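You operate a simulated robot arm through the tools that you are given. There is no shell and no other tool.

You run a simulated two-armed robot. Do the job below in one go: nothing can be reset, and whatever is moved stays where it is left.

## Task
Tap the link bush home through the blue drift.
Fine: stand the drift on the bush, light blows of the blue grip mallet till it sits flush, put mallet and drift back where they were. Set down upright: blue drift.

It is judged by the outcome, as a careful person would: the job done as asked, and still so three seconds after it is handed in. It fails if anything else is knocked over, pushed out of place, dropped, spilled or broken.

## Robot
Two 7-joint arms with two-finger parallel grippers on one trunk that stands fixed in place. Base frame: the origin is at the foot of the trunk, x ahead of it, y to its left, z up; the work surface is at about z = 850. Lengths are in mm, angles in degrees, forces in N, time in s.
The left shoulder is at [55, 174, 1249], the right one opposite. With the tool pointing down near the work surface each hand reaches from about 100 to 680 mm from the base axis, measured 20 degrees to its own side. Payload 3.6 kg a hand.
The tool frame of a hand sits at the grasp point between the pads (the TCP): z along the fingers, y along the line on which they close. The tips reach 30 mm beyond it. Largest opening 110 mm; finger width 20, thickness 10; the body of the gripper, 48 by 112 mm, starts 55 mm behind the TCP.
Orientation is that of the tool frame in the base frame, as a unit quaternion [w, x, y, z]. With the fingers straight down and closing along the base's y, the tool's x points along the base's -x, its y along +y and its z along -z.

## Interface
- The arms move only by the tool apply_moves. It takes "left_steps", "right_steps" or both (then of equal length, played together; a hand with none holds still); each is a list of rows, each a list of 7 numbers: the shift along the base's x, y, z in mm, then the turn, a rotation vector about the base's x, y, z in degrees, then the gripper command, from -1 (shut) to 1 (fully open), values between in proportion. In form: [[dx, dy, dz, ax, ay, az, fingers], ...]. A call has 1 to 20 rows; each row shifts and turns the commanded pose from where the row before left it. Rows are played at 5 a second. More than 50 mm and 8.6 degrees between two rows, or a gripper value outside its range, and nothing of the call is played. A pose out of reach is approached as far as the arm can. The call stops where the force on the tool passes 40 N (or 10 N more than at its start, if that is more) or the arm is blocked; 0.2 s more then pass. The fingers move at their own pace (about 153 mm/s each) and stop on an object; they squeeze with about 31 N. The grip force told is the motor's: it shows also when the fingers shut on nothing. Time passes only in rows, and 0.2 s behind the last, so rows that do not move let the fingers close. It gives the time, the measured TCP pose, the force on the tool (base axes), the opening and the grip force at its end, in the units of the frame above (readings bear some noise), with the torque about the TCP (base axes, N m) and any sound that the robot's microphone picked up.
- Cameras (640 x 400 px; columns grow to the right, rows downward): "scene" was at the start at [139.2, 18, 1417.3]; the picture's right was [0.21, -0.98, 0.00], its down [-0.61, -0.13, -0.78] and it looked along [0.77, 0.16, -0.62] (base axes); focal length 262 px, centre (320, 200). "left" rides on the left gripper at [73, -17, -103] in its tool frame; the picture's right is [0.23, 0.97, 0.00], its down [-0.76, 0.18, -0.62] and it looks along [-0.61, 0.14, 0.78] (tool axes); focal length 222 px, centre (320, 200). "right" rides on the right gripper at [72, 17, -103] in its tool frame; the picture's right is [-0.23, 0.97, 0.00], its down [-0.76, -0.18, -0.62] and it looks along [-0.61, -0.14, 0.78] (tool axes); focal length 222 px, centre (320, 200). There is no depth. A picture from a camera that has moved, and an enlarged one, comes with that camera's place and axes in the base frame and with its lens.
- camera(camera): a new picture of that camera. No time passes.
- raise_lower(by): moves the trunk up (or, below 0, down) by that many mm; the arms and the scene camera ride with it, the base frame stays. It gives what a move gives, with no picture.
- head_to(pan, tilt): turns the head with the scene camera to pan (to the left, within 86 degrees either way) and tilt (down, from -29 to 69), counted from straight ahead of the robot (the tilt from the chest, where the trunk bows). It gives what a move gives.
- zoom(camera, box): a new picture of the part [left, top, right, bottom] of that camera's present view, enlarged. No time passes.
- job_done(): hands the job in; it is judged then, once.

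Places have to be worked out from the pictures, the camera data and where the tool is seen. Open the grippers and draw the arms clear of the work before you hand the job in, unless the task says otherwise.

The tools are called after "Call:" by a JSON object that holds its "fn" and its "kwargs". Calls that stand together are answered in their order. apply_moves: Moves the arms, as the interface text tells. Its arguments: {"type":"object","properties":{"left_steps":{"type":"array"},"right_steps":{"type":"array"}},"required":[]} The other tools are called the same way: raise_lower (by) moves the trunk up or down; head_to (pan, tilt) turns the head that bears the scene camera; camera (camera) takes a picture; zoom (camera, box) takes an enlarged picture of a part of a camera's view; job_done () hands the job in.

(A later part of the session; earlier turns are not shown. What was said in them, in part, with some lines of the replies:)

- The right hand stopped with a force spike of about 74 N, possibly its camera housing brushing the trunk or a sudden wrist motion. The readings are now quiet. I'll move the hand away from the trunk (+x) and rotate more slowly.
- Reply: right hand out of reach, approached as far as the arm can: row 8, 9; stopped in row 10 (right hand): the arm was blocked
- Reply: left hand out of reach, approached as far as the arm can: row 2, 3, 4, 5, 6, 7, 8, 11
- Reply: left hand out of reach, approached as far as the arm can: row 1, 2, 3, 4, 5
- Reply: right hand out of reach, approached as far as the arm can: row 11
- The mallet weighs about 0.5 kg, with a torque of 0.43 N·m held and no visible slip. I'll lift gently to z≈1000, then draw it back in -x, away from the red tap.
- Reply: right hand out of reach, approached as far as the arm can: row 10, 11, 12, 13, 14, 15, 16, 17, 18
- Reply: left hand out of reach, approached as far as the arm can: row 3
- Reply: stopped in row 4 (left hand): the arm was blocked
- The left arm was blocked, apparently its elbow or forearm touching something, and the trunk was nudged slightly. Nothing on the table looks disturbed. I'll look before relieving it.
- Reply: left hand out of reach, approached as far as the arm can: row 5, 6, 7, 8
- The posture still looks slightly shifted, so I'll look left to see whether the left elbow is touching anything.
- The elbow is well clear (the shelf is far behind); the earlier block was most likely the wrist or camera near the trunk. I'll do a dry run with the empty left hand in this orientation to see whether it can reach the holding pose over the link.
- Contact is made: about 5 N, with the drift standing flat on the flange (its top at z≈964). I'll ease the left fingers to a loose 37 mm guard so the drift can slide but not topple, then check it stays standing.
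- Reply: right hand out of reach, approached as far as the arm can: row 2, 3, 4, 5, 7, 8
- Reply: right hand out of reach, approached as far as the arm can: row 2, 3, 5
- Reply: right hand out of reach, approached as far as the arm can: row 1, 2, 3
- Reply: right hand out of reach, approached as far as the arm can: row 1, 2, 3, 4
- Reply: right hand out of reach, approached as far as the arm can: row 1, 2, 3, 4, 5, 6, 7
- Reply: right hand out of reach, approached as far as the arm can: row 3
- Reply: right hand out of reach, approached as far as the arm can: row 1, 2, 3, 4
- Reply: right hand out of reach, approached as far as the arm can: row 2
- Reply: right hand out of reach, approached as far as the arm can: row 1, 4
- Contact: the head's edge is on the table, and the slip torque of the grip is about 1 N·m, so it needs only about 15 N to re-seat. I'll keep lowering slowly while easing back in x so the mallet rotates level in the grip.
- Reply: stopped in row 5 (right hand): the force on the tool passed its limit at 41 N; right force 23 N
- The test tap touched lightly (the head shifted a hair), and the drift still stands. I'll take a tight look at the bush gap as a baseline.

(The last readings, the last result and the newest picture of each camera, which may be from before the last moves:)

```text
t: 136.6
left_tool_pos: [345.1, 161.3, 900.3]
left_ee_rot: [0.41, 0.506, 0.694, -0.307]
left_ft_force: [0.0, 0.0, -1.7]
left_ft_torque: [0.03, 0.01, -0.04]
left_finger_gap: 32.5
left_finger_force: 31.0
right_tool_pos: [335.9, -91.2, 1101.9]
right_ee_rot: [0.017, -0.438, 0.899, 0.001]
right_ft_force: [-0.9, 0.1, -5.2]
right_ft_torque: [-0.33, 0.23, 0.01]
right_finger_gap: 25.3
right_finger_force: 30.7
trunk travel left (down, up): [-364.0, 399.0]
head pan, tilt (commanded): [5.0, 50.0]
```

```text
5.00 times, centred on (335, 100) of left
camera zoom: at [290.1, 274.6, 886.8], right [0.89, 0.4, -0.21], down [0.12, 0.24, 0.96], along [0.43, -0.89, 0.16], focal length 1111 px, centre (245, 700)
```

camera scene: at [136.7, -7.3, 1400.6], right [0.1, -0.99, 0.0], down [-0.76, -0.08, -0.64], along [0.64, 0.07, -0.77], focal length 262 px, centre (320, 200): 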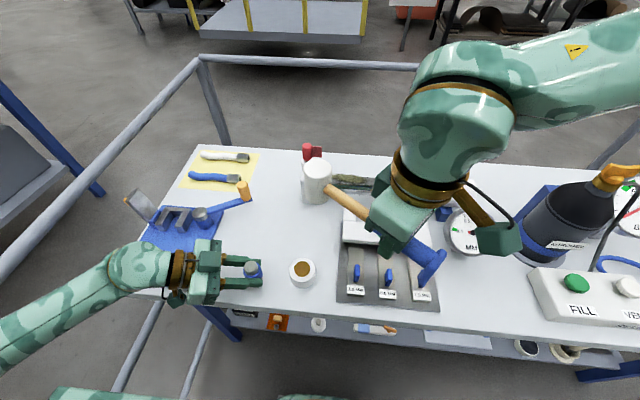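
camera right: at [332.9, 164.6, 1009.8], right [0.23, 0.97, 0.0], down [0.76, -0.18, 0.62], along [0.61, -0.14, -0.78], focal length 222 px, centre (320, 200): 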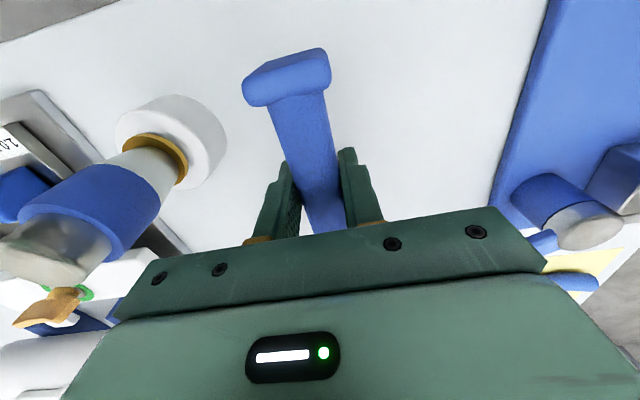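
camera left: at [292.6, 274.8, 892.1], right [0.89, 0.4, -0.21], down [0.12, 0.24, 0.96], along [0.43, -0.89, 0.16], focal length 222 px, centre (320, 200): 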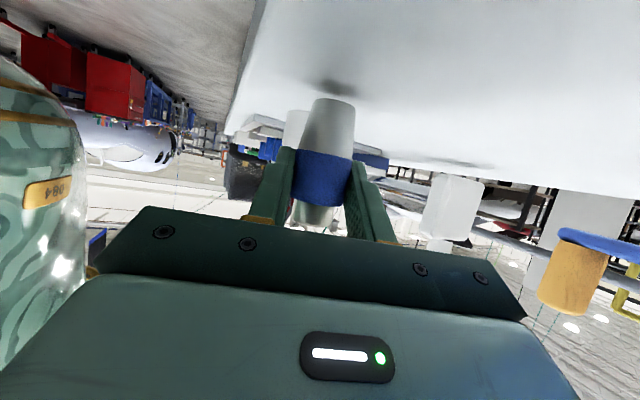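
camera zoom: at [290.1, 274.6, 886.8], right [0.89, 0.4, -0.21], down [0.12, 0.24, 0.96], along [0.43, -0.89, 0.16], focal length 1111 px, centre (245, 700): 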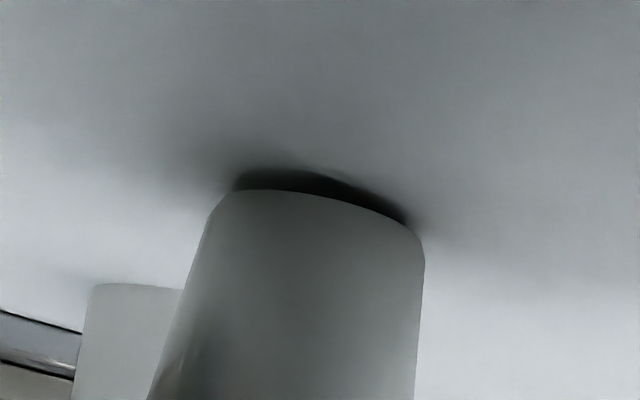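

A small gap of 1–2 mm is still visible under the drift. I'll lower in half-millimetre steps.

Call:
{"fn": "apply_moves", "kwargs": {"left_steps": [[0, 0, -0.5, 0, 0, 0, -1], [0, 0, -0.5, 0, 0, 0, -1], [0, 0, -0.5, 0, 0, 0, -1], [0, 0, 0, 0, 0, 0, -1]]}}

Call:
{"fn": "zoom", "kwargs": {"camera": "left", "box": [280, 60, 390, 140]}}

```text
t: 137.6
left_tool_pos: [344.6, 159.5, 899.1]
left_ee_rot: [0.41, 0.506, 0.694, -0.308]
left_ft_force: [-0.2, 0.4, -3.1]
left_ft_torque: [-0.01, 0.05, -0.01]
left_finger_gap: 32.3
left_finger_force: 31.0
right_tool_pos: [334.9, -90.0, 1101.6]
right_ee_rot: [0.018, -0.438, 0.899, 0.002]
right_ft_force: [0.7, 0.2, -4.7]
right_ft_torque: [-0.35, 0.29, 0.02]
right_finger_gap: 25.7
right_finger_force: 31.0
trunk travel left (down, up): [-364.0, 399.0]
head pan, tilt (commanded): [5.0, 50.0]
```

```text
5.00 times, centred on (335, 100) of left
camera zoom: at [290.4, 273.5, 885.2], right [0.89, 0.4, -0.21], down [0.12, 0.24, 0.96], along [0.43, -0.89, 0.16], focal length 1111 px, centre (245, 700)
```

zoom: 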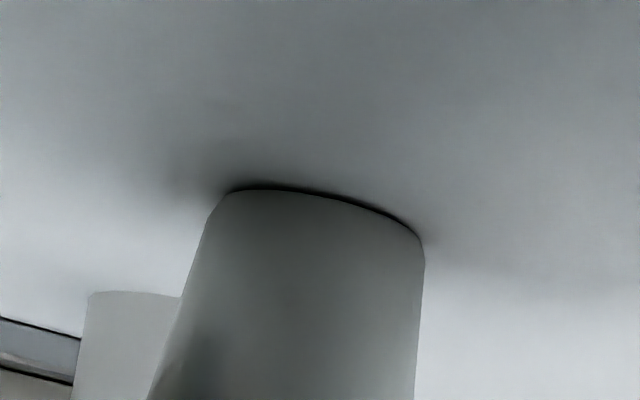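

Almost down. A couple more half-millimetre steps.

Call:
{"fn": "apply_moves", "kwargs": {"left_steps": [[0, 0, -0.5, 0, 0, 0, -1], [0, 0, -0.4, 0, 0, 0, -1], [0, 0, 0, 0, 0, 0, -1]]}}

Call:
{"fn": "zoom", "kwargs": {"camera": "left", "box": [280, 60, 390, 140]}}

```text
t: 138.4
left_tool_pos: [344.6, 160.7, 899.3]
left_ee_rot: [0.411, 0.505, 0.694, -0.307]
left_ft_force: [2.2, 0.9, 2.7]
left_ft_torque: [0.0, -0.18, 0.0]
left_finger_gap: 32.3
left_finger_force: 31.0
right_tool_pos: [336.1, -90.1, 1101.5]
right_ee_rot: [0.018, -0.438, 0.899, 0.002]
right_ft_force: [-0.5, 0.4, -4.5]
right_ft_torque: [-0.38, 0.27, -0.02]
right_finger_gap: 25.6
right_finger_force: 30.9
trunk travel left (down, up): [-364.0, 399.0]
head pan, tilt (commanded): [5.0, 50.0]
```

```text
5.00 times, centred on (335, 100) of left
camera zoom: at [289.3, 273.9, 884.7], right [0.89, 0.4, -0.21], down [0.12, 0.24, 0.96], along [0.43, -0.89, 0.16], focal length 1111 px, centre (245, 700)
```

zoom: 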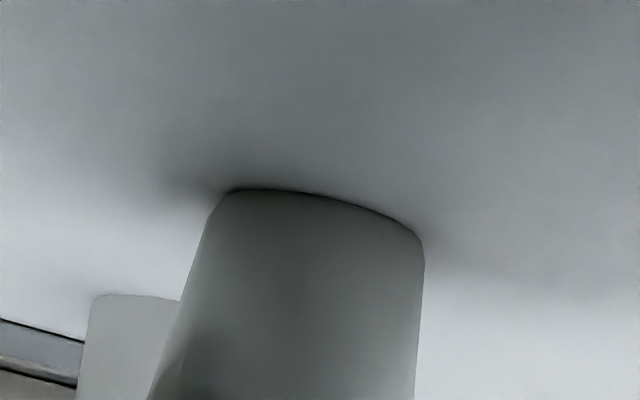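

The drift has touched down (about 4.5 N). Before releasing, I'll zoom on this known contact line to compare it with the shadow line at the bush seam.

Call:
{"fn": "zoom", "kwargs": {"camera": "left", "box": [328, 92, 352, 107]}}

Call:
{"fn": "apply_moves", "kwargs": {"left_steps": [[0, 0, 0.3, 0, 0, 0, -1], [0, 0, 0, 0, 0, 0, -0.36], [0, 0, 0, 0, 0, 0, -0.1], [0, 0, 0, 0, 0, 0, 0.2], [0, 0, 0, 0, 0, 0, 0.2]]}}

Call:
{"fn": "camera", "kwargs": {"camera": "left"}}

Call:
{"fn": "zoom", "kwargs": {"camera": "scene", "box": [180, 220, 340, 320]}}

```text
16.00 times, centred on (340, 100) of left
camera zoom: at [289.3, 273.9, 884.7], right [0.89, 0.4, -0.21], down [0.12, 0.24, 0.96], along [0.43, -0.89, 0.16], focal length 3554 px, centre (0, 1808)
```

zoom: 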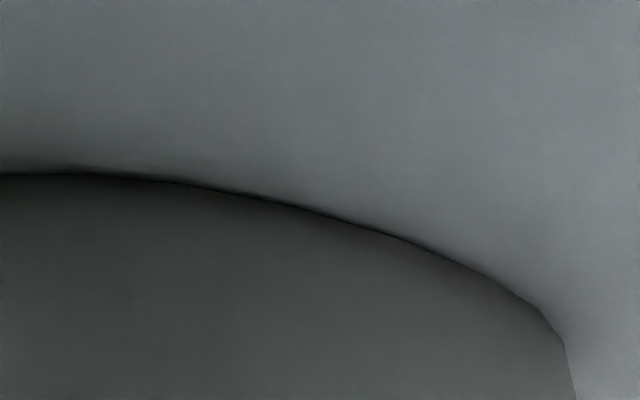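

```text
t: 139.6
left_tool_pos: [343.3, 160.0, 897.9]
left_ee_rot: [0.412, 0.504, 0.695, -0.306]
left_ft_force: [-0.1, 0.1, 0.0]
left_ft_torque: [0.0, 0.02, 0.01]
left_finger_gap: 66.4
left_finger_force: 0.0
right_tool_pos: [335.9, -89.7, 1100.6]
right_ee_rot: [0.017, -0.439, 0.899, 0.002]
right_ft_force: [0.1, 0.3, -5.2]
right_ft_torque: [-0.3, 0.26, 0.03]
right_finger_gap: 25.5
right_finger_force: 31.4
trunk travel left (down, up): [-364.0, 399.0]
head pan, tilt (commanded): [5.0, 50.0]
```

```text
taken
camera left: at [289.1, 274.2, 884.1], right [0.89, 0.4, -0.21], down [0.12, 0.24, 0.96], along [0.43, -0.89, 0.16], focal length 222 px, centre (320, 200)
```

left: 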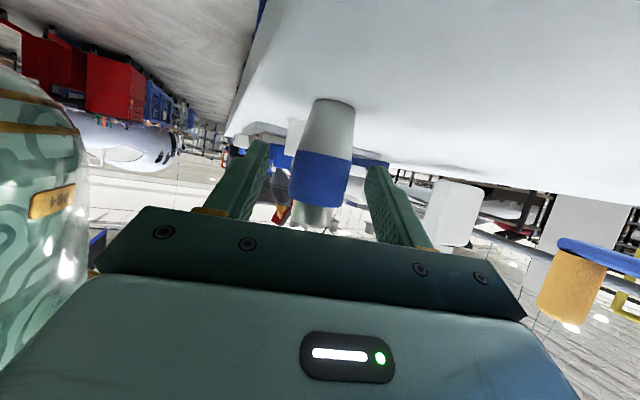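

```text
4.00 times, centred on (260, 270) of scene
camera zoom: at [136.6, -7.4, 1400.6], right [0.1, -0.99, 0.0], down [-0.76, -0.08, -0.64], along [0.64, 0.07, -0.77], focal length 1050 px, centre (560, -80)
```

zoom: 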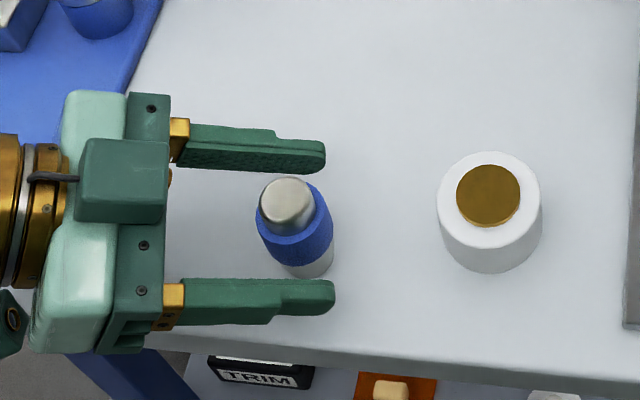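

The drift stands upright on its own spot, released. I'll back the left hand off along the finger axis and then away to the left, and take another look at drift and bush.

Call:
{"fn": "apply_moves", "kwargs": {"left_steps": [[-3.9, 12.6, 7.1, 0, 0, 0, 0.2], [-3.9, 12.6, 7.1, 0, 0, 0, 0.2], [-3.9, 12.6, 7.1, 0, 0, 0, 0.2], [-3.9, 12.6, 7.1, 0, 0, 0, 0.2], [2, 15, 5, 0, 0, 0, 0.2], [6, 15, 5, 0, 0, 0, 0.2], [8, 15, 5, 0, 0, 0, 0.2], [8, 15, 5, 0, 0, 0, 0.2], [0, 0, 0, 0, 0, 0, 0.2]]}}

Call:
{"fn": "camera", "kwargs": {"camera": "left"}}

Call:
{"fn": "zoom", "kwargs": {"camera": "scene", "box": [210, 230, 350, 320]}}

```text
t: 141.6
left_tool_pos: [351.9, 271.1, 947.1]
left_ee_rot: [0.411, 0.505, 0.695, -0.307]
left_ft_force: [-0.5, 0.0, 0.0]
left_ft_torque: [0.02, -0.03, 0.02]
left_finger_gap: 65.9
left_finger_force: 0.0
right_tool_pos: [334.7, -90.1, 1101.8]
right_ee_rot: [0.018, -0.438, 0.899, 0.001]
right_ft_force: [-0.2, -0.5, -4.4]
right_ft_torque: [-0.34, 0.29, -0.01]
right_finger_gap: 25.8
right_finger_force: 31.0
trunk travel left (down, up): [-364.0, 399.0]
head pan, tilt (commanded): [5.0, 50.0]
```

```text
taken
camera left: at [298.1, 384.7, 932.5], right [0.89, 0.4, -0.21], down [0.12, 0.24, 0.96], along [0.43, -0.89, 0.16], focal length 222 px, centre (320, 200)
```

left: 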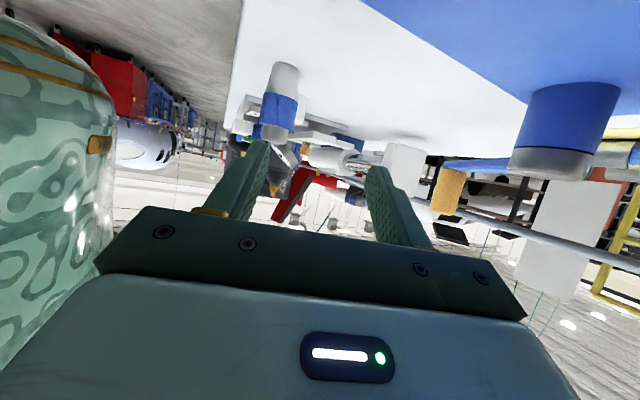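

```text
4.44 times, centred on (280, 275) of scene
camera zoom: at [136.5, -7.4, 1400.6], right [0.1, -0.99, 0.0], down [-0.76, -0.08, -0.64], along [0.64, 0.07, -0.77], focal length 1167 px, centre (498, -133)
```

zoom: 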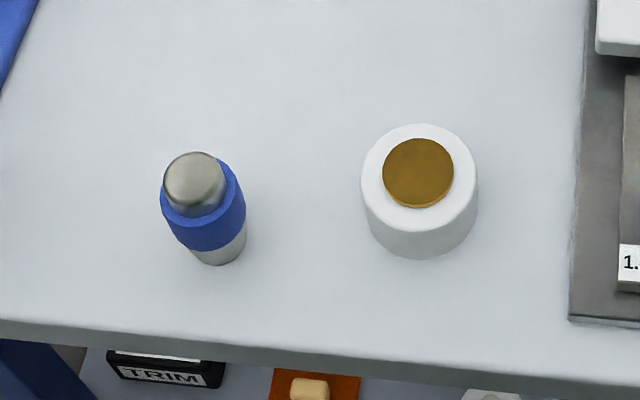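

Drift upright at its spot, bush seated, nothing disturbed. Now the mallet: I'll raise the left hand well clear (the trunk must come down for reach) and swing the right hand back to tool-down, yaw 0, high above the table.

Call:
{"fn": "apply_moves", "kwargs": {"left_steps": [[5, 5, 18, 0, 0, 0, 0.2], [5, 5, 20, 0, 0, 0, 0.2], [5, 5, 20, 0, 0, 0, 0.2], [5, 5, 20, 0, 0, 0, 0.2], [5, 5, 20, 0, 0, 0, 0.2], [5, 5, 20, 0, 0, 0, 0.2], [5, 5, 20, 0, 0, 0, 0.2], [3, 5, 15, 0, 0, 0, 0.2], [0, 0, 0, 0, 0, 0, 0.2]]}}

Call:
{"fn": "apply_moves", "kwargs": {"right_steps": [[1, 3, 1, 0, 0, -1, -1], [2, 6, 1, 0, 0, -2.5, -1], [4, 10, 1, 0, 0, -3.5, -1], [4, 12, 1, 0, 0, -3.5, -1], [4, 12, 1, 0, 0, -3.5, -1], [4, 12, 0, 0, 0, -3.5, -1], [4, 12, 0, 0, 0, -3.5, -1], [4, 12, 0, 0, 0, -3.5, -1], [4, 12, 0, 0, 0, -3.5, -1], [4, 12, 0, 0, 0, -3.5, -1], [4, 12, 0, 0, 0, -3.5, -1], [4, 12, 0, 0, 0, -3.5, -1], [4, 12, 0, 0, 0, -3.5, -1], [4, 12, 0, 0, 0, -3.5, -1], [4, 12, 0, 0, 0, -3.5, -1], [4, 10, 0, 0, 0, -2.4, -1], [2, 7, 0, 0, 0, 0, -1], [0, 0, 0, 0, 0, 0, -1]]}}

Call:
{"fn": "camera", "kwargs": {"camera": "scene"}}

```text
t: 143.6
left_tool_pos: [390.1, 309.2, 1099.6]
left_ee_rot: [0.41, 0.505, 0.694, -0.308]
left_ft_force: [0.0, -0.4, 0.0]
left_ft_torque: [0.0, -0.03, -0.01]
left_finger_gap: 66.0
left_finger_force: 0.0
right_tool_pos: [335.4, -88.0, 1100.8]
right_ee_rot: [0.018, -0.438, 0.899, 0.003]
right_ft_force: [0.3, -0.6, -4.6]
right_ft_torque: [-0.35, 0.26, 0.01]
right_finger_gap: 25.4
right_finger_force: 31.2
trunk travel left (down, up): [-364.0, 399.0]
head pan, tilt (commanded): [5.0, 50.0]
```

```text
t: 147.4
left_tool_pos: [391.0, 308.9, 1099.0]
left_ee_rot: [0.411, 0.505, 0.694, -0.308]
left_ft_force: [0.5, -0.2, 0.1]
left_ft_torque: [0.03, 0.03, -0.02]
left_finger_gap: 66.1
left_finger_force: 0.1
right_tool_pos: [397.9, 92.1, 1106.3]
right_ee_rot: [0.016, -0.005, 1.0, -0.006]
right_ft_force: [1.0, -0.3, -4.3]
right_ft_torque: [0.0, 0.41, 0.01]
right_finger_gap: 25.6
right_finger_force: 31.0
trunk travel left (down, up): [-364.0, 399.0]
head pan, tilt (commanded): [5.0, 50.0]
```

```text
taken
camera scene: at [136.7, -7.2, 1400.6], right [0.1, -0.99, 0.0], down [-0.76, -0.08, -0.64], along [0.64, 0.07, -0.77], focal length 262 px, centre (320, 200)
```

scene: 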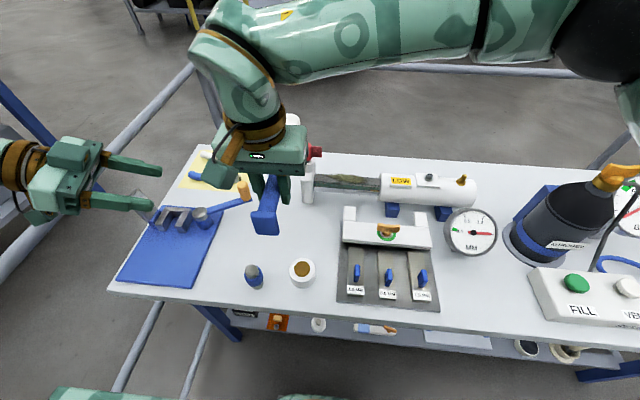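

The right hand is at (398, 92, 1106). I'll shift to y = 136 to stay clear of the red tap, pitch the head up 4° to match its natural resting slope, then lower the trunk 110 mm.

Call:
{"fn": "apply_moves", "kwargs": {"right_steps": [[0, 8, 0, 0.35, -1, -0.3, -1], [0, 12, 0, 0.34, -1, -0.27, -1], [0, 12, 0, 0, -1, 0, -1], [0, 12, 0, 0, -1, 0, -1], [0, 0, 0, 0, 0, 0, -1]]}}

Call:
{"fn": "raise_lower", "kwargs": {"by": -110}}

Call:
{"fn": "camera", "kwargs": {"camera": "scene"}}

Call:
{"fn": "camera", "kwargs": {"camera": "right"}}

Call:
{"fn": "camera", "kwargs": {"camera": "left"}}

```text
t: 148.6
left_tool_pos: [390.7, 309.6, 1099.4]
left_ee_rot: [0.41, 0.505, 0.694, -0.308]
left_ft_force: [-0.4, -0.8, -0.2]
left_ft_torque: [0.0, 0.03, -0.01]
left_finger_gap: 66.4
left_finger_force: 0.0
right_tool_pos: [397.9, 134.8, 1105.5]
right_ee_rot: [0.051, 0.0, 0.999, 0.0]
right_ft_force: [0.0, 0.6, -4.4]
right_ft_torque: [0.01, 0.42, 0.0]
right_finger_gap: 25.5
right_finger_force: 30.9
trunk travel left (down, up): [-364.0, 399.0]
head pan, tilt (commanded): [5.0, 50.0]
```

```text
t: 150.0
left_tool_pos: [391.1, 310.8, 990.2]
left_ee_rot: [0.41, 0.506, 0.694, -0.307]
left_ft_force: [-0.1, -0.3, 0.5]
left_ft_torque: [-0.01, -0.05, -0.02]
left_finger_gap: 66.2
left_finger_force: 0.0
right_tool_pos: [397.0, 135.4, 996.7]
right_ee_rot: [0.052, 0.0, 0.999, 0.0]
right_ft_force: [0.3, -0.4, -4.0]
right_ft_torque: [0.05, 0.39, 0.03]
right_finger_gap: 25.5
right_finger_force: 31.2
trunk travel left (down, up): [-254.0, 509.0]
head pan, tilt (commanded): [5.0, 50.0]
```

```text
taken
camera scene: at [180.4, -6.5, 1288.6], right [0.1, -0.99, 0.0], down [-0.76, -0.08, -0.64], along [0.64, 0.07, -0.77], focal length 262 px, centre (320, 200)
```

scene: 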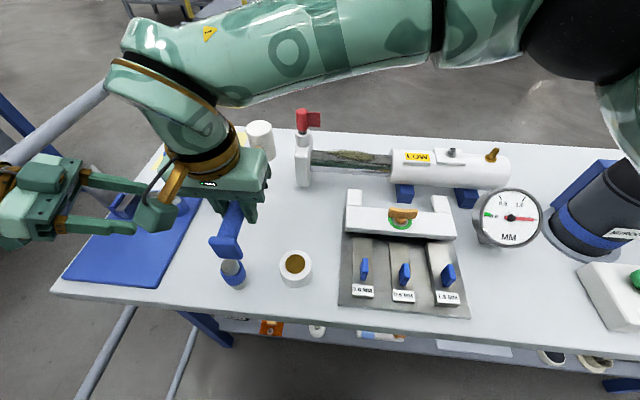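

```text
taken
camera right: at [313.9, 151.6, 1092.2], right [0.23, 0.97, 0.02], down [0.69, -0.18, 0.7], along [0.68, -0.14, -0.71], focal length 222 px, centre (320, 200)
```

right: 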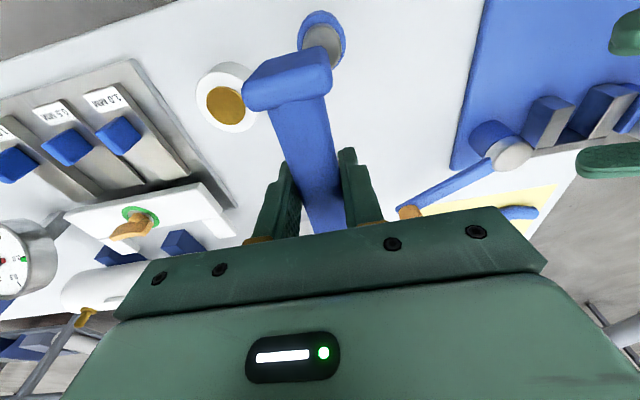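

```text
taken
camera left: at [336.1, 424.9, 975.9], right [0.89, 0.4, -0.21], down [0.12, 0.24, 0.96], along [0.43, -0.89, 0.16], focal length 222 px, centre (320, 200)
```

left: 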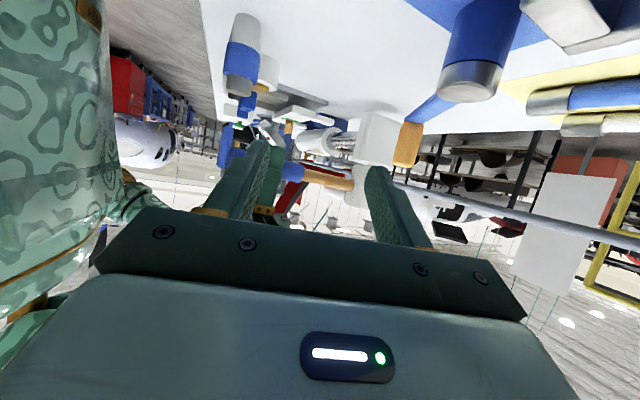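

All clear. I'll move the mallet forward to above its home position (TCP x ≈ 534, y ≈ 136).

Call:
{"fn": "apply_moves", "kwargs": {"right_steps": [[8, 0, 0, 0, 0, 0, -1], [15, 0, 0, 0, 0, 0, -1], [20, 0, 0, 0, 0, 0, -1], [20, 0, 0, 0, 0, 0, -1], [20, 0.5, 0, 0, 0, 0, -1], [20, 0.3, 0, 0, 0, 0, -1], [17, 0, 0, 0, 0, 0, -1], [11, 0, 0, 0, 0, 0, -1], [5.5, 0, 0, 0, 0, 0, -1], [0, 0, 0, 0, 0, 0, -1]]}}

Call:
{"fn": "camera", "kwargs": {"camera": "scene"}}

Call:
{"fn": "camera", "kwargs": {"camera": "left"}}

Call:
{"fn": "camera", "kwargs": {"camera": "right"}}

```text
t: 152.2
left_tool_pos: [391.0, 311.0, 989.7]
left_ee_rot: [0.41, 0.505, 0.694, -0.307]
left_ft_force: [-0.5, 1.3, 0.0]
left_ft_torque: [-0.02, -0.01, -0.01]
left_finger_gap: 66.4
left_finger_force: 0.1
right_tool_pos: [535.6, 135.2, 995.5]
right_ee_rot: [0.051, -0.001, 0.999, 0.0]
right_ft_force: [-0.9, 0.1, -4.7]
right_ft_torque: [0.0, 0.41, 0.01]
right_finger_gap: 25.4
right_finger_force: 31.3
trunk travel left (down, up): [-254.0, 509.0]
head pan, tilt (commanded): [5.0, 50.0]
```

```text
taken
camera scene: at [181.1, -6.4, 1288.3], right [0.1, -0.99, 0.0], down [-0.76, -0.08, -0.64], along [0.64, 0.07, -0.77], focal length 262 px, centre (320, 200)
```

scene: 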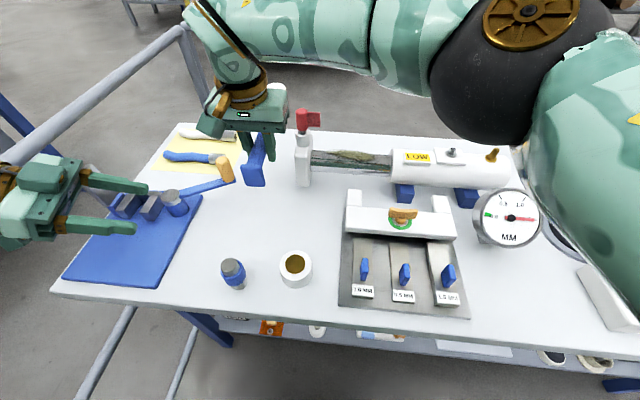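

```text
taken
camera left: at [336.7, 424.9, 975.4], right [0.89, 0.4, -0.21], down [0.12, 0.24, 0.96], along [0.43, -0.89, 0.16], focal length 222 px, centre (320, 200)
```

left: 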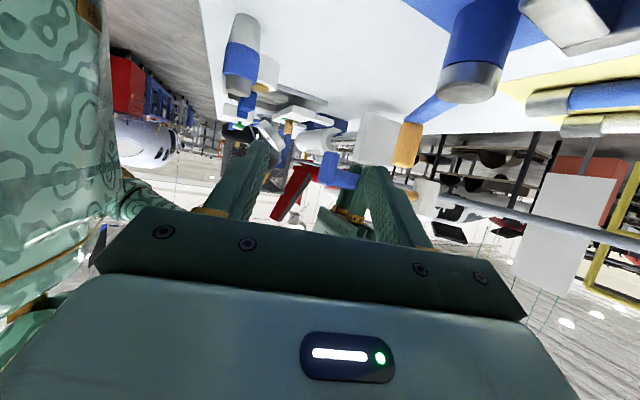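

```text
taken
camera right: at [451.8, 152.9, 1090.8], right [0.23, 0.97, 0.02], down [0.69, -0.18, 0.7], along [0.68, -0.14, -0.72], focal length 222 px, centre (320, 200)
```

right: 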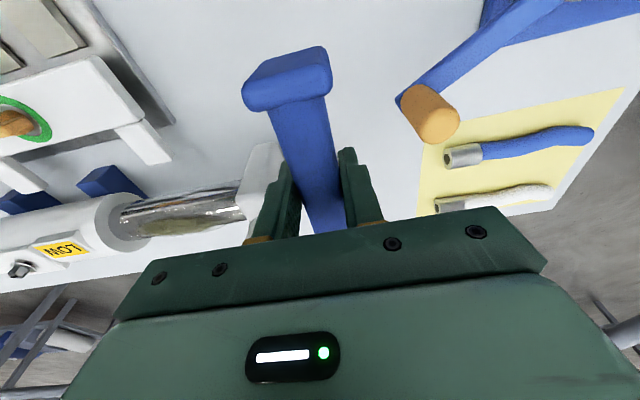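

Over home: the camera data suggests a small trim of (-1.5, -0.6). I'll lower to about z 903 first.

Call:
{"fn": "apply_moves", "kwargs": {"right_steps": [[-1.5, -0.6, -15, 0, 0, 0, -1], [0, 0, -20, 0, 0, 0, -1], [0, 0, -20, 0, 0, 0, -1], [0, 0, -20, 0, 0, 0, -1], [0, 0, -12, 0, 0, 0, -1], [0, 0, -5, 0, 0, 0, -1], [0, 0, 0, 0, 0, 0, -1]]}}

Call:
{"fn": "zoom", "kwargs": {"camera": "left", "box": [280, 80, 450, 200]}}

Call:
{"fn": "camera", "kwargs": {"camera": "right"}}

Call:
{"fn": "camera", "kwargs": {"camera": "scene"}}

```text
t: 153.8
left_tool_pos: [390.9, 311.3, 989.8]
left_ee_rot: [0.41, 0.505, 0.694, -0.308]
left_ft_force: [-0.2, 0.3, 0.3]
left_ft_torque: [-0.01, 0.02, -0.04]
left_finger_gap: 65.7
left_finger_force: 0.1
right_tool_pos: [534.3, 134.3, 904.4]
right_ee_rot: [0.052, -0.001, 0.999, 0.0]
right_ft_force: [0.6, -0.1, -5.2]
right_ft_torque: [0.03, 0.44, -0.01]
right_finger_gap: 25.5
right_finger_force: 31.1
trunk travel left (down, up): [-254.0, 509.0]
head pan, tilt (commanded): [5.0, 50.0]
```

```text
3.33 times, centred on (365, 140) of left
camera zoom: at [336.7, 425.0, 975.3], right [0.89, 0.4, -0.21], down [0.12, 0.24, 0.96], along [0.43, -0.89, 0.16], focal length 740 px, centre (170, 400)
```

zoom: 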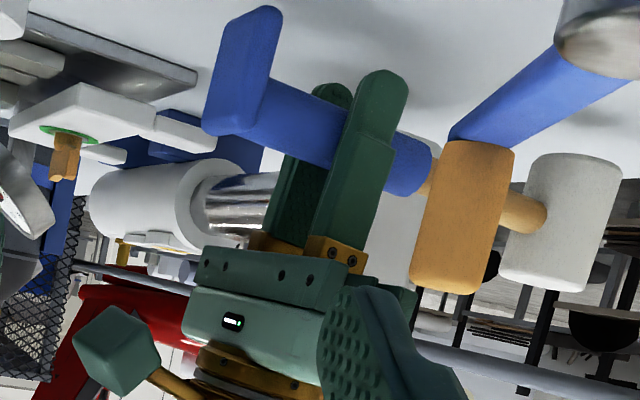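

```text
taken
camera right: at [450.1, 151.4, 999.1], right [0.23, 0.97, 0.02], down [0.69, -0.18, 0.7], along [0.68, -0.14, -0.72], focal length 222 px, centre (320, 200)
```

right: 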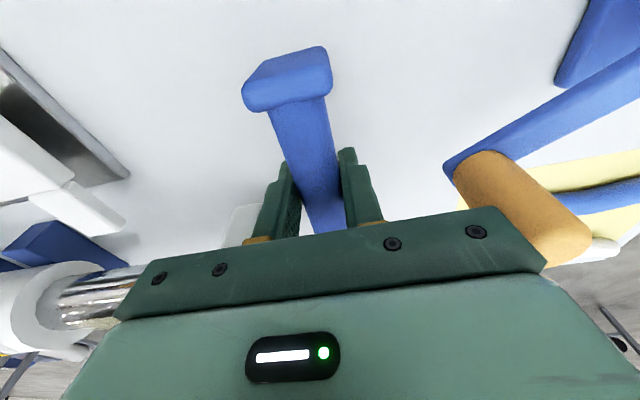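

```text
taken
camera scene: at [181.1, -6.4, 1288.3], right [0.1, -0.99, 0.0], down [-0.76, -0.08, -0.64], along [0.64, 0.07, -0.77], focal length 262 px, centre (320, 200)
```

scene: 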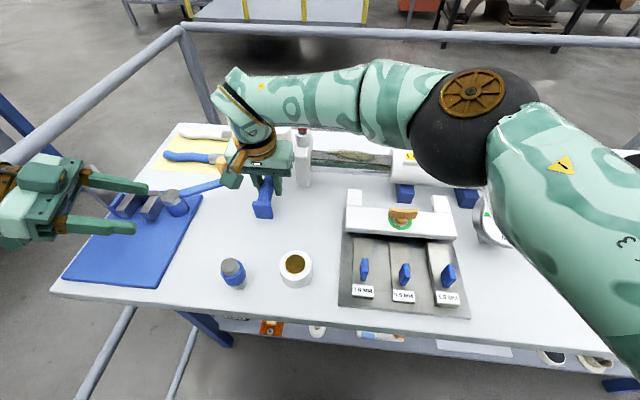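

Aligned within a millimetre. I'll trim y by +0.9 and lower in shrinking steps to feel for contact.

Call:
{"fn": "apply_moves", "kwargs": {"right_steps": [[0, 0.9, -5, 0, 0, 0, -1], [0, 0, -4, 0, 0, 0, -1], [0, 0, -3, 0, 0, 0, -1], [0, 0, 0, 0, 0, 0, -1]]}}

Call:
{"fn": "zoom", "kwargs": {"camera": "left", "box": [300, 60, 460, 180]}}

```text
t: 154.8
left_tool_pos: [390.9, 311.4, 989.2]
left_ee_rot: [0.411, 0.504, 0.694, -0.308]
left_ft_force: [-0.2, -0.2, 0.2]
left_ft_torque: [-0.02, -0.01, 0.01]
left_finger_gap: 66.1
left_finger_force: 0.0
right_tool_pos: [532.8, 135.9, 892.5]
right_ee_rot: [0.052, 0.0, 0.999, -0.001]
right_ft_force: [-0.1, 0.3, -3.9]
right_ft_torque: [0.02, 0.45, 0.02]
right_finger_gap: 25.5
right_finger_force: 31.3
trunk travel left (down, up): [-254.0, 509.0]
head pan, tilt (commanded): [5.0, 50.0]
```

```text
3.33 times, centred on (380, 120) of left
camera zoom: at [336.7, 425.0, 975.3], right [0.89, 0.4, -0.21], down [0.12, 0.24, 0.96], along [0.43, -0.89, 0.16], focal length 740 px, centre (120, 467)
```

zoom: 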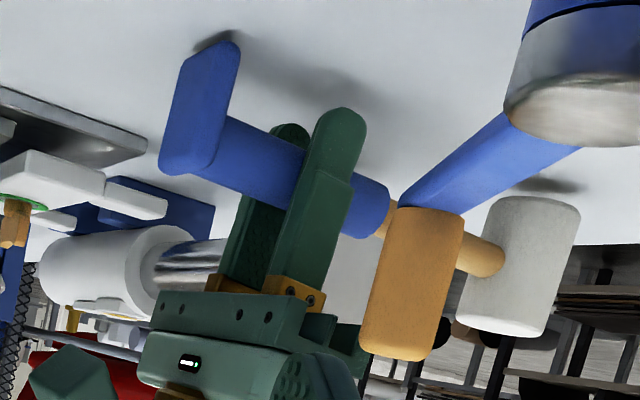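

No contact yet, but the shadows are close. I'll lower a few more millimetres.

Call:
{"fn": "apply_moves", "kwargs": {"right_steps": [[0, 0, -1.5, 0, 0, 0, -1], [0, 0, -1.5, 0, 0, 0, -1], [0, 0, -1, 0, 0, 0, -1], [0, 0, 0, 0, 0, 0, -1]]}}

Call:
{"fn": "zoom", "kwargs": {"camera": "left", "box": [300, 60, 460, 180]}}

```text
t: 155.8
left_tool_pos: [390.6, 308.7, 990.0]
left_ee_rot: [0.41, 0.505, 0.694, -0.308]
left_ft_force: [-0.3, -0.6, -0.2]
left_ft_torque: [-0.01, 0.02, 0.02]
left_finger_gap: 66.1
left_finger_force: 0.0
right_tool_pos: [532.7, 135.4, 889.0]
right_ee_rot: [0.052, 0.001, 0.999, 0.0]
right_ft_force: [2.2, -1.9, 0.1]
right_ft_torque: [-0.14, 0.68, 0.1]
right_finger_gap: 25.4
right_finger_force: 30.3
trunk travel left (down, up): [-254.0, 509.0]
head pan, tilt (commanded): [5.0, 50.0]
```

```text
3.33 times, centred on (380, 120) of left
camera zoom: at [336.6, 424.8, 975.5], right [0.89, 0.4, -0.21], down [0.12, 0.24, 0.96], along [0.43, -0.89, 0.16], focal length 740 px, centre (120, 467)
```

zoom: 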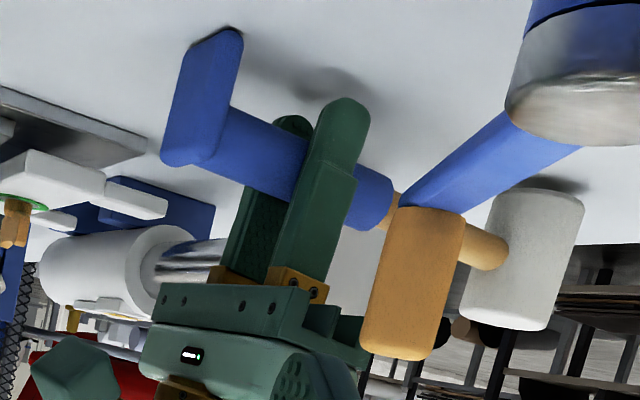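

The cap has touched first and the head is still a few millimetres up. I'll pitch the hand slightly (+1.5° about y) to bring the head down too.

Call:
{"fn": "apply_moves", "kwargs": {"right_steps": [[0, 0, 0, 0, 0.8, 0, -1], [0, 0, 0, 0, 0.7, 0, -1], [0, 0, -0.5, 0, 0, 0, -1], [0, 0, 0, 0, 0, 0, -1]]}}

Call:
{"fn": "zoom", "kwargs": {"camera": "left", "box": [400, 90, 460, 150]}}

Call:
{"fn": "zoom", "kwargs": {"camera": "left", "box": [330, 60, 390, 120]}}

```text
t: 156.8
left_tool_pos: [391.3, 310.5, 989.4]
left_ee_rot: [0.41, 0.506, 0.694, -0.308]
left_ft_force: [0.2, -0.1, -0.2]
left_ft_torque: [-0.04, -0.01, 0.0]
left_finger_gap: 66.0
left_finger_force: 0.1
right_tool_pos: [533.8, 135.5, 885.9]
right_ee_rot: [0.038, 0.001, 0.999, 0.0]
right_ft_force: [-0.3, 0.1, -5.1]
right_ft_torque: [0.02, 0.42, 0.01]
right_finger_gap: 25.4
right_finger_force: 31.0
trunk travel left (down, up): [-254.0, 509.0]
head pan, tilt (commanded): [5.0, 50.0]
```

```text
6.67 times, centred on (430, 120) of left
camera zoom: at [336.7, 425.0, 975.3], right [0.89, 0.4, -0.21], down [0.12, 0.24, 0.96], along [0.43, -0.89, 0.16], focal length 1481 px, centre (-413, 733)
```

zoom: 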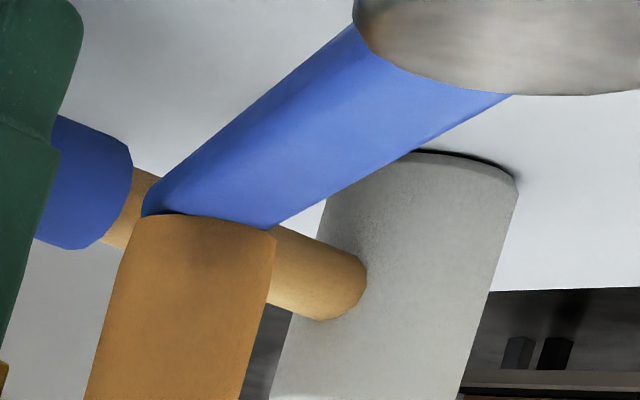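

```text
6.67 times, centred on (360, 90) of left
camera zoom: at [336.7, 425.0, 975.3], right [0.89, 0.4, -0.21], down [0.12, 0.24, 0.96], along [0.43, -0.89, 0.16], focal length 1481 px, centre (53, 933)
```

zoom: 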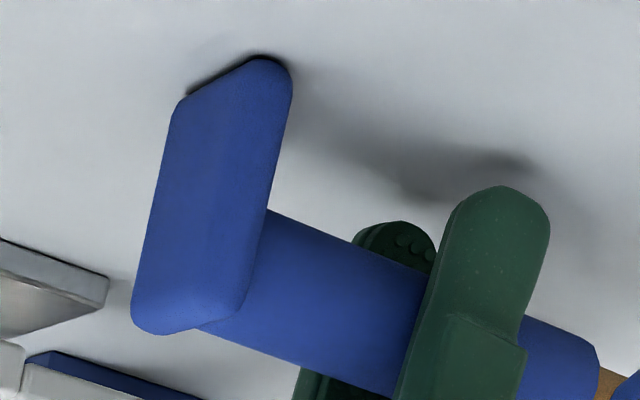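

Both head and cap are now just off the table by a millimetre or two. I'll lower gently again.

Call:
{"fn": "apply_moves", "kwargs": {"right_steps": [[0, 0, -0.8, 0, 0, 0, -1], [0, 0, -0.8, 0, 0, 0, -1], [0, 0, 0, 0, 0, 0, -1]]}}

Call:
{"fn": "zoom", "kwargs": {"camera": "left", "box": [400, 90, 460, 150]}}

Call:
{"fn": "zoom", "kwargs": {"camera": "left", "box": [330, 60, 390, 120]}}

```text
t: 157.6
left_tool_pos: [390.4, 310.7, 990.3]
left_ee_rot: [0.41, 0.506, 0.694, -0.308]
left_ft_force: [-0.2, 0.1, 0.2]
left_ft_torque: [0.01, -0.03, 0.0]
left_finger_gap: 65.9
left_finger_force: 0.1
right_tool_pos: [533.6, 134.0, 886.2]
right_ee_rot: [0.04, -0.001, 0.999, 0.0]
right_ft_force: [4.6, 0.6, 8.2]
right_ft_torque: [0.0, 1.0, -0.03]
right_finger_gap: 25.6
right_finger_force: 31.2
trunk travel left (down, up): [-254.0, 509.0]
head pan, tilt (commanded): [5.0, 50.0]
```

```text
6.67 times, centred on (430, 120) of left
camera zoom: at [336.6, 424.9, 975.6], right [0.89, 0.4, -0.21], down [0.12, 0.24, 0.96], along [0.43, -0.89, 0.16], focal length 1481 px, centre (-413, 733)
```

zoom: 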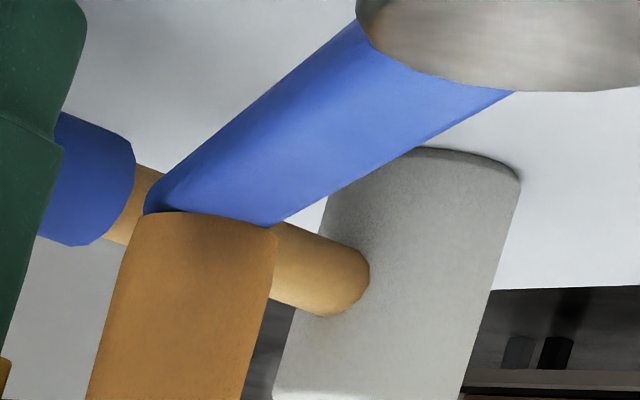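

```text
6.67 times, centred on (360, 90) of left
camera zoom: at [336.6, 424.9, 975.6], right [0.89, 0.4, -0.21], down [0.12, 0.24, 0.96], along [0.43, -0.89, 0.16], focal length 1481 px, centre (53, 933)
```

zoom: 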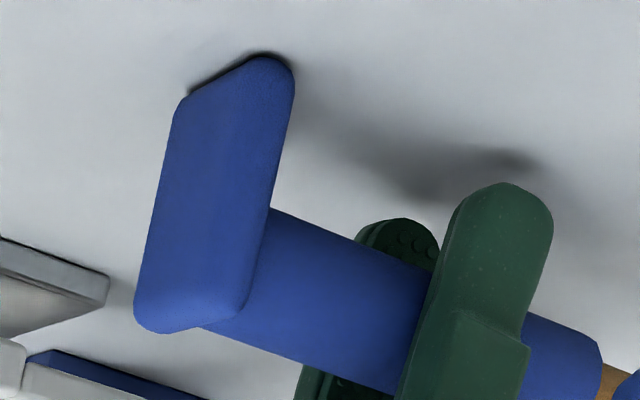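

The cap is in firm contact and the head is within about a millimetre of the table. I'll relieve the pressure slightly and open the gripper.

Call:
{"fn": "apply_moves", "kwargs": {"right_steps": [[0, 0, 0.7, 0, 0, 0, -1], [0, 0, 0, 0, 0, 0, -0.48], [0, 0, 0, 0, 0, 0, -0.3], [0, 0, 0, 0, 0, 0, 0.1], [0, 0, 0, 0, 0, 0, 0.1]]}}

Call:
{"fn": "zoom", "kwargs": {"camera": "left", "box": [300, 60, 460, 180]}}

Call:
{"fn": "camera", "kwargs": {"camera": "right"}}

```text
t: 158.8
left_tool_pos: [390.5, 311.2, 990.2]
left_ee_rot: [0.41, 0.505, 0.695, -0.307]
left_ft_force: [0.2, 0.5, 0.3]
left_ft_torque: [0.03, -0.04, 0.02]
left_finger_gap: 65.8
left_finger_force: 0.0
right_tool_pos: [533.1, 135.0, 887.3]
right_ee_rot: [0.038, 0.0, 0.999, 0.0]
right_ft_force: [-0.1, 0.5, -0.9]
right_ft_torque: [-0.02, 0.02, 0.01]
right_finger_gap: 60.5
right_finger_force: 0.1
trunk travel left (down, up): [-254.0, 509.0]
head pan, tilt (commanded): [5.0, 50.0]
```

```text
3.33 times, centred on (380, 120) of left
camera zoom: at [336.4, 424.9, 975.5], right [0.89, 0.4, -0.21], down [0.12, 0.24, 0.96], along [0.43, -0.89, 0.16], focal length 740 px, centre (120, 467)
```

zoom: 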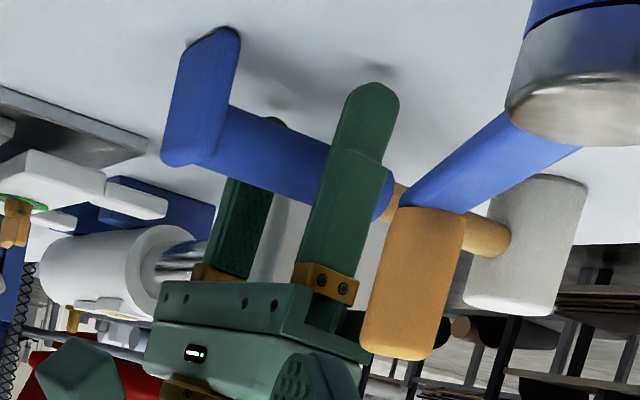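

```text
taken
camera right: at [451.6, 152.6, 984.4], right [0.23, 0.97, 0.02], down [0.71, -0.18, 0.68], along [0.67, -0.14, -0.73], focal length 222 px, centre (320, 200)
```

right: 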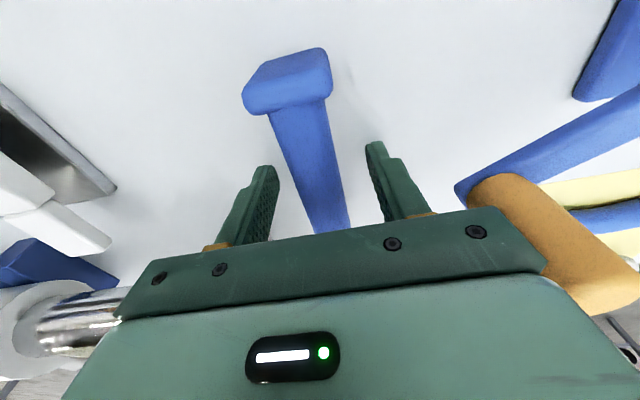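

The mallet is resting on head and cap. I'll raise the right hand straight up and compare with the earlier view taken from the same place.

Call:
{"fn": "apply_moves", "kwargs": {"right_steps": [[0, 0, 8, 0, 0, 0, 0.1], [0, 0, 15, 0, 0, 0, 0.2], [0, 0, 20, 0, 1.2, 0, 0.2], [0, 0, 20, 0, 1.2, 0, 0.2], [0, 0, 20, 0, 1.2, 0, 0.2], [0, 0, 17, 0, 0.8, 0, 0.2], [1, 0, 0, 0, 0, 0, 0.2], [0, 0, 0, 0, 0, 0, 0.2]]}}

Call:
{"fn": "camera", "kwargs": {"camera": "right"}}

Call:
{"fn": "zoom", "kwargs": {"camera": "right", "box": [240, 30, 400, 130]}}

Call:
{"fn": "zoom", "kwargs": {"camera": "right", "box": [240, 120, 400, 220]}}

```text
t: 160.6
left_tool_pos: [390.1, 309.9, 989.7]
left_ee_rot: [0.411, 0.505, 0.694, -0.307]
left_ft_force: [-0.4, 0.0, -0.1]
left_ft_torque: [0.0, 0.01, -0.01]
left_finger_gap: 66.1
left_finger_force: 0.0
right_tool_pos: [534.8, 136.0, 987.3]
right_ee_rot: [0.0, 0.0, 1.0, -0.001]
right_ft_force: [0.4, 0.7, -0.1]
right_ft_torque: [0.0, 0.0, 0.0]
right_finger_gap: 65.9
right_finger_force: 0.0
trunk travel left (down, up): [-254.0, 509.0]
head pan, tilt (commanded): [5.0, 50.0]
```

```text
taken
camera right: at [459.7, 152.8, 1090.5], right [0.23, 0.97, 0.0], down [0.76, -0.18, 0.62], along [0.61, -0.14, -0.78], focal length 222 px, centre (320, 200)
```

right: 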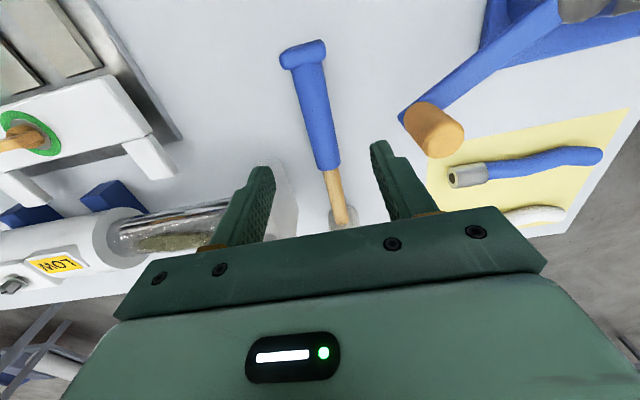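

```text
4.00 times, centred on (320, 80) of right
camera zoom: at [459.7, 152.8, 1090.5], right [0.23, 0.97, 0.0], down [0.76, -0.18, 0.62], along [0.61, -0.14, -0.78], focal length 888 px, centre (320, 680)
```

zoom: 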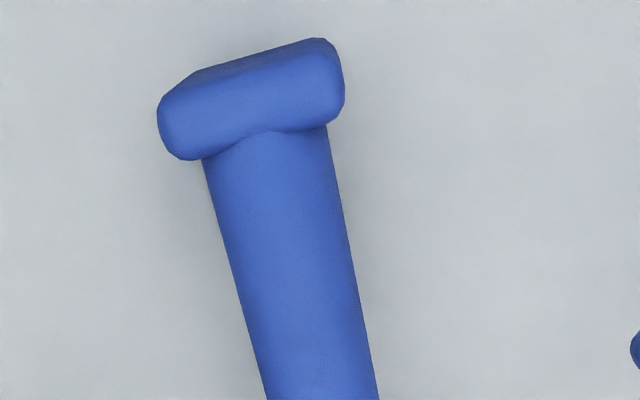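

```text
4.00 times, centred on (320, 170) of right
camera zoom: at [459.7, 152.8, 1090.5], right [0.23, 0.97, 0.0], down [0.76, -0.18, 0.62], along [0.61, -0.14, -0.78], focal length 888 px, centre (320, 320)
```

zoom: 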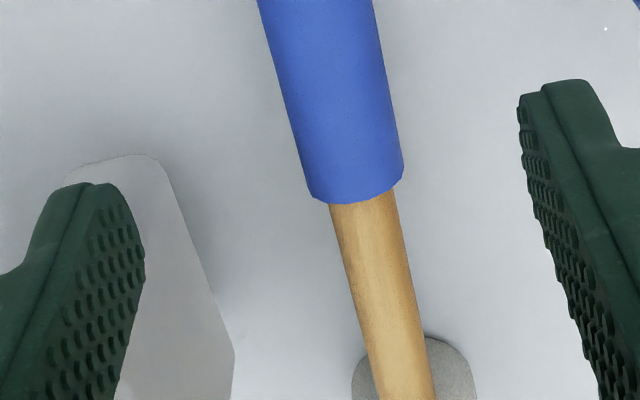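

The mallet is back within about 4 mm lengthwise and under 1 mm sideways of where it was. Now I'll withdraw the right hand, back and up and then over to its own side, opening both grippers.

Call:
{"fn": "apply_moves", "kwargs": {"right_steps": [[-8, -4, 16, 0, 0, 0, 0.3], [-8, -4, 16, 0, 0, 0, 0.4], [-8, -4, 16, 0, 0, 0, 0.5], [-8, -4, 16, 0, 0, 0, 0.6], [-8, -4, 16, 0, 0, 0, 0.7], [0, -15, 4, 0, 0, 0, 0.8], [0, -25, 3, 0, 0, 0, 0.9], [0, -25, 2, 0, 0, 0, 1], [0, -25, 2, 0, 0, 0, 1], [0, -25, 2, 0, 0, 0, 1], [0, -25, 2, 0, 0, 0, 1], [0, -25, 2, 0, 0, 0, 1], [0, -25, 2, 0, 0, 0, 1], [0, -25, 2, 0, 0, 0, 1], [0, -25, 2, 0, 0, 0, 1], [0, -25, 2, 0, 0, 0, 1], [0, 0, 0, 0, 0, 0, 1]]}}

Call:
{"fn": "raise_lower", "kwargs": {"by": 110}}

Call:
{"fn": "head_to", "kwargs": {"pan": 12.1, "tilt": 38.3}}

Call:
{"fn": "camera", "kwargs": {"camera": "scene"}}

```text
t: 164.2
left_tool_pos: [391.2, 310.8, 989.2]
left_ee_rot: [0.41, 0.505, 0.694, -0.308]
left_ft_force: [0.1, 0.8, -0.3]
left_ft_torque: [0.01, -0.03, -0.01]
left_finger_gap: 65.8
left_finger_force: 0.1
right_tool_pos: [495.0, -149.4, 1089.5]
right_ee_rot: [0.001, 0.0, 1.0, -0.001]
right_ft_force: [-0.2, -0.5, -0.2]
right_ft_torque: [-0.03, -0.05, 0.02]
right_finger_gap: 109.9
right_finger_force: 0.1
trunk travel left (down, up): [-254.0, 509.0]
head pan, tilt (commanded): [5.0, 50.0]
```

```text
t: 165.7
left_tool_pos: [390.3, 310.1, 1099.9]
left_ee_rot: [0.411, 0.504, 0.694, -0.308]
left_ft_force: [0.3, -0.3, 0.2]
left_ft_torque: [-0.01, 0.02, -0.01]
left_finger_gap: 66.1
left_finger_force: 0.1
right_tool_pos: [494.1, -149.6, 1200.9]
right_ee_rot: [0.0, 0.0, 1.0, -0.001]
right_ft_force: [-0.1, -0.1, -0.3]
right_ft_torque: [0.01, 0.0, -0.04]
right_finger_gap: 110.1
right_finger_force: 0.1
trunk travel left (down, up): [-364.0, 399.0]
head pan, tilt (commanded): [5.0, 50.0]
```

```text
t: 166.4
left_tool_pos: [390.5, 311.2, 1100.0]
left_ee_rot: [0.411, 0.505, 0.695, -0.307]
left_ft_force: [0.6, -0.5, 0.5]
left_ft_torque: [-0.02, -0.03, 0.01]
left_finger_gap: 65.8
left_finger_force: 0.1
right_tool_pos: [493.5, -149.9, 1202.7]
right_ee_rot: [0.001, 0.0, 1.0, -0.001]
right_ft_force: [0.3, 0.1, 0.4]
right_ft_torque: [0.0, 0.01, 0.02]
right_finger_gap: 109.9
right_finger_force: 0.0
trunk travel left (down, up): [-364.0, 399.0]
head pan, tilt (commanded): [12.1, 38.3]
```

```text
taken
camera scene: at [143.6, 4.1, 1417.3], right [0.22, -0.97, 0.0], down [-0.6, -0.14, -0.78], along [0.76, 0.18, -0.62], focal length 262 px, centre (320, 200)
```

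scene: 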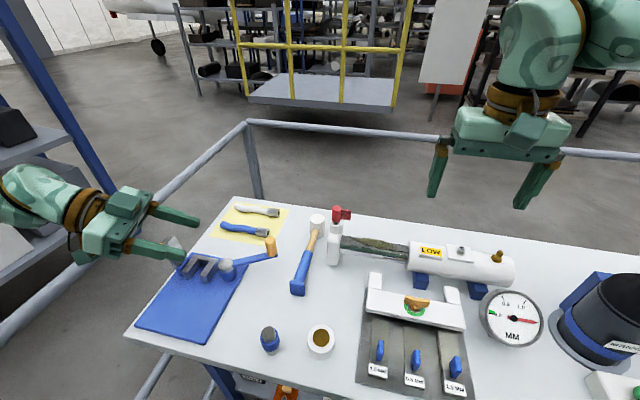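

The scene matches the starting layout. I'll open the left gripper fully and take final zooms of the drift, link and mallet.

Call:
{"fn": "apply_moves", "kwargs": {"left_steps": [[0, 0, 0, 0, 0, 0, 0.6], [0, 0, 0, 0, 0, 0, 1], [0, 0, 0, 0, 0, 0, 1]]}}

Call:
{"fn": "zoom", "kwargs": {"camera": "scene", "box": [220, 280, 380, 380]}}

Call:
{"fn": "zoom", "kwargs": {"camera": "scene", "box": [260, 200, 420, 300]}}

Call:
{"fn": "zoom", "kwargs": {"camera": "scene", "box": [300, 318, 340, 358]}}

```text
t: 167.2
left_tool_pos: [391.6, 312.4, 1099.6]
left_ee_rot: [0.41, 0.506, 0.693, -0.308]
left_ft_force: [-0.1, -0.3, 0.4]
left_ft_torque: [-0.03, 0.02, -0.01]
left_finger_gap: 110.2
left_finger_force: 0.1
right_tool_pos: [493.6, -150.5, 1201.6]
right_ee_rot: [0.0, 0.001, 1.0, -0.001]
right_ft_force: [0.9, 0.0, -0.5]
right_ft_torque: [0.02, -0.02, -0.03]
right_finger_gap: 110.1
right_finger_force: 0.1
trunk travel left (down, up): [-364.0, 399.0]
head pan, tilt (commanded): [12.1, 38.3]
```

```text
4.00 times, centred on (300, 330) of scene
camera zoom: at [143.7, 4.1, 1417.3], right [0.22, -0.97, 0.0], down [-0.6, -0.14, -0.78], along [0.76, 0.18, -0.62], focal length 1050 px, centre (400, -320)
```

zoom: 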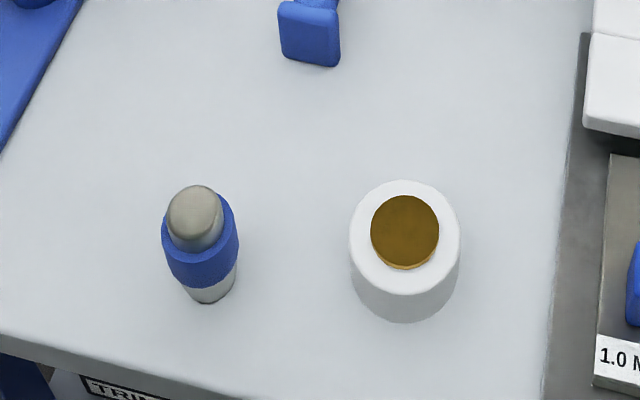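

```text
4.00 times, centred on (340, 250) of scene
camera zoom: at [143.7, 4.1, 1417.3], right [0.22, -0.97, 0.0], down [-0.6, -0.14, -0.78], along [0.76, 0.18, -0.62], focal length 1050 px, centre (240, 0)
```

zoom: 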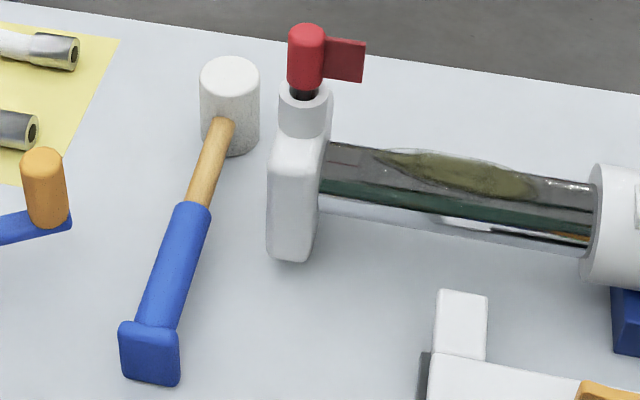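

```text
10.00 times, centred on (320, 338) of scene
camera zoom: at [143.7, 4.1, 1417.3], right [0.22, -0.97, 0.0], down [-0.6, -0.14, -0.78], along [0.76, 0.18, -0.62], focal length 2625 px, centre (320, -1180)
```

zoom: 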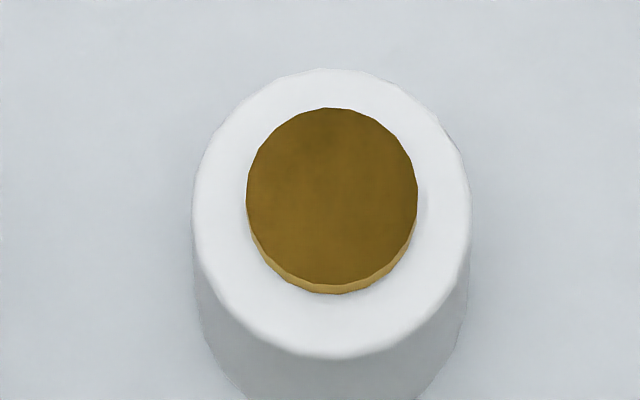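

Final check:
- **Bush:** its flange is down on the link face. The last three blows, each as firm as or firmer than the second, did not move it. The closest zooms still showed a thin dark line at the seam, about 0.4 mm at most.
- **Drift:** standing upright on its own spot.
- **Mallet:** back where it was, within about 4 mm.
- **Everything else:** nothing looks disturbed. Both grippers are open and the arms are clear.

I'm handing the job in.

Call:
{"fn": "job_done", "kwargs": {}}

```text
The job is handed in.
```

I tapped the link bush home through the blue drift, put the mallet and drift back, and handed the job in.

- **Bush:** it went down in two light blows. Three more blows, up to slightly firmer, did not move it any further, so I take it to be on its stop. A close-up still showed a thin dark line under the flange, 0.4 mm at most. I couldn't tell for certain whether that is a small gap or just shadow.
- **Drift:** it is standing upright on its original spot, within a few millimetres.
- **Mallet:** it is back in its place, about 4 mm off lengthwise and under 1 mm sideways.
- **Other items:** nothing else on the table looked moved in the last pictures. Both grippers are open and the arms are clear.

- **Jolt while approaching the drift:** the left arm was blocked and nudged the trunk. Nothing on the table was disturbed, but the mallet head slipped in the right grip.
- **Re-gripping the mallet:** to fix that, I set the mallet down on a clear patch of table and gripped it again before striking.
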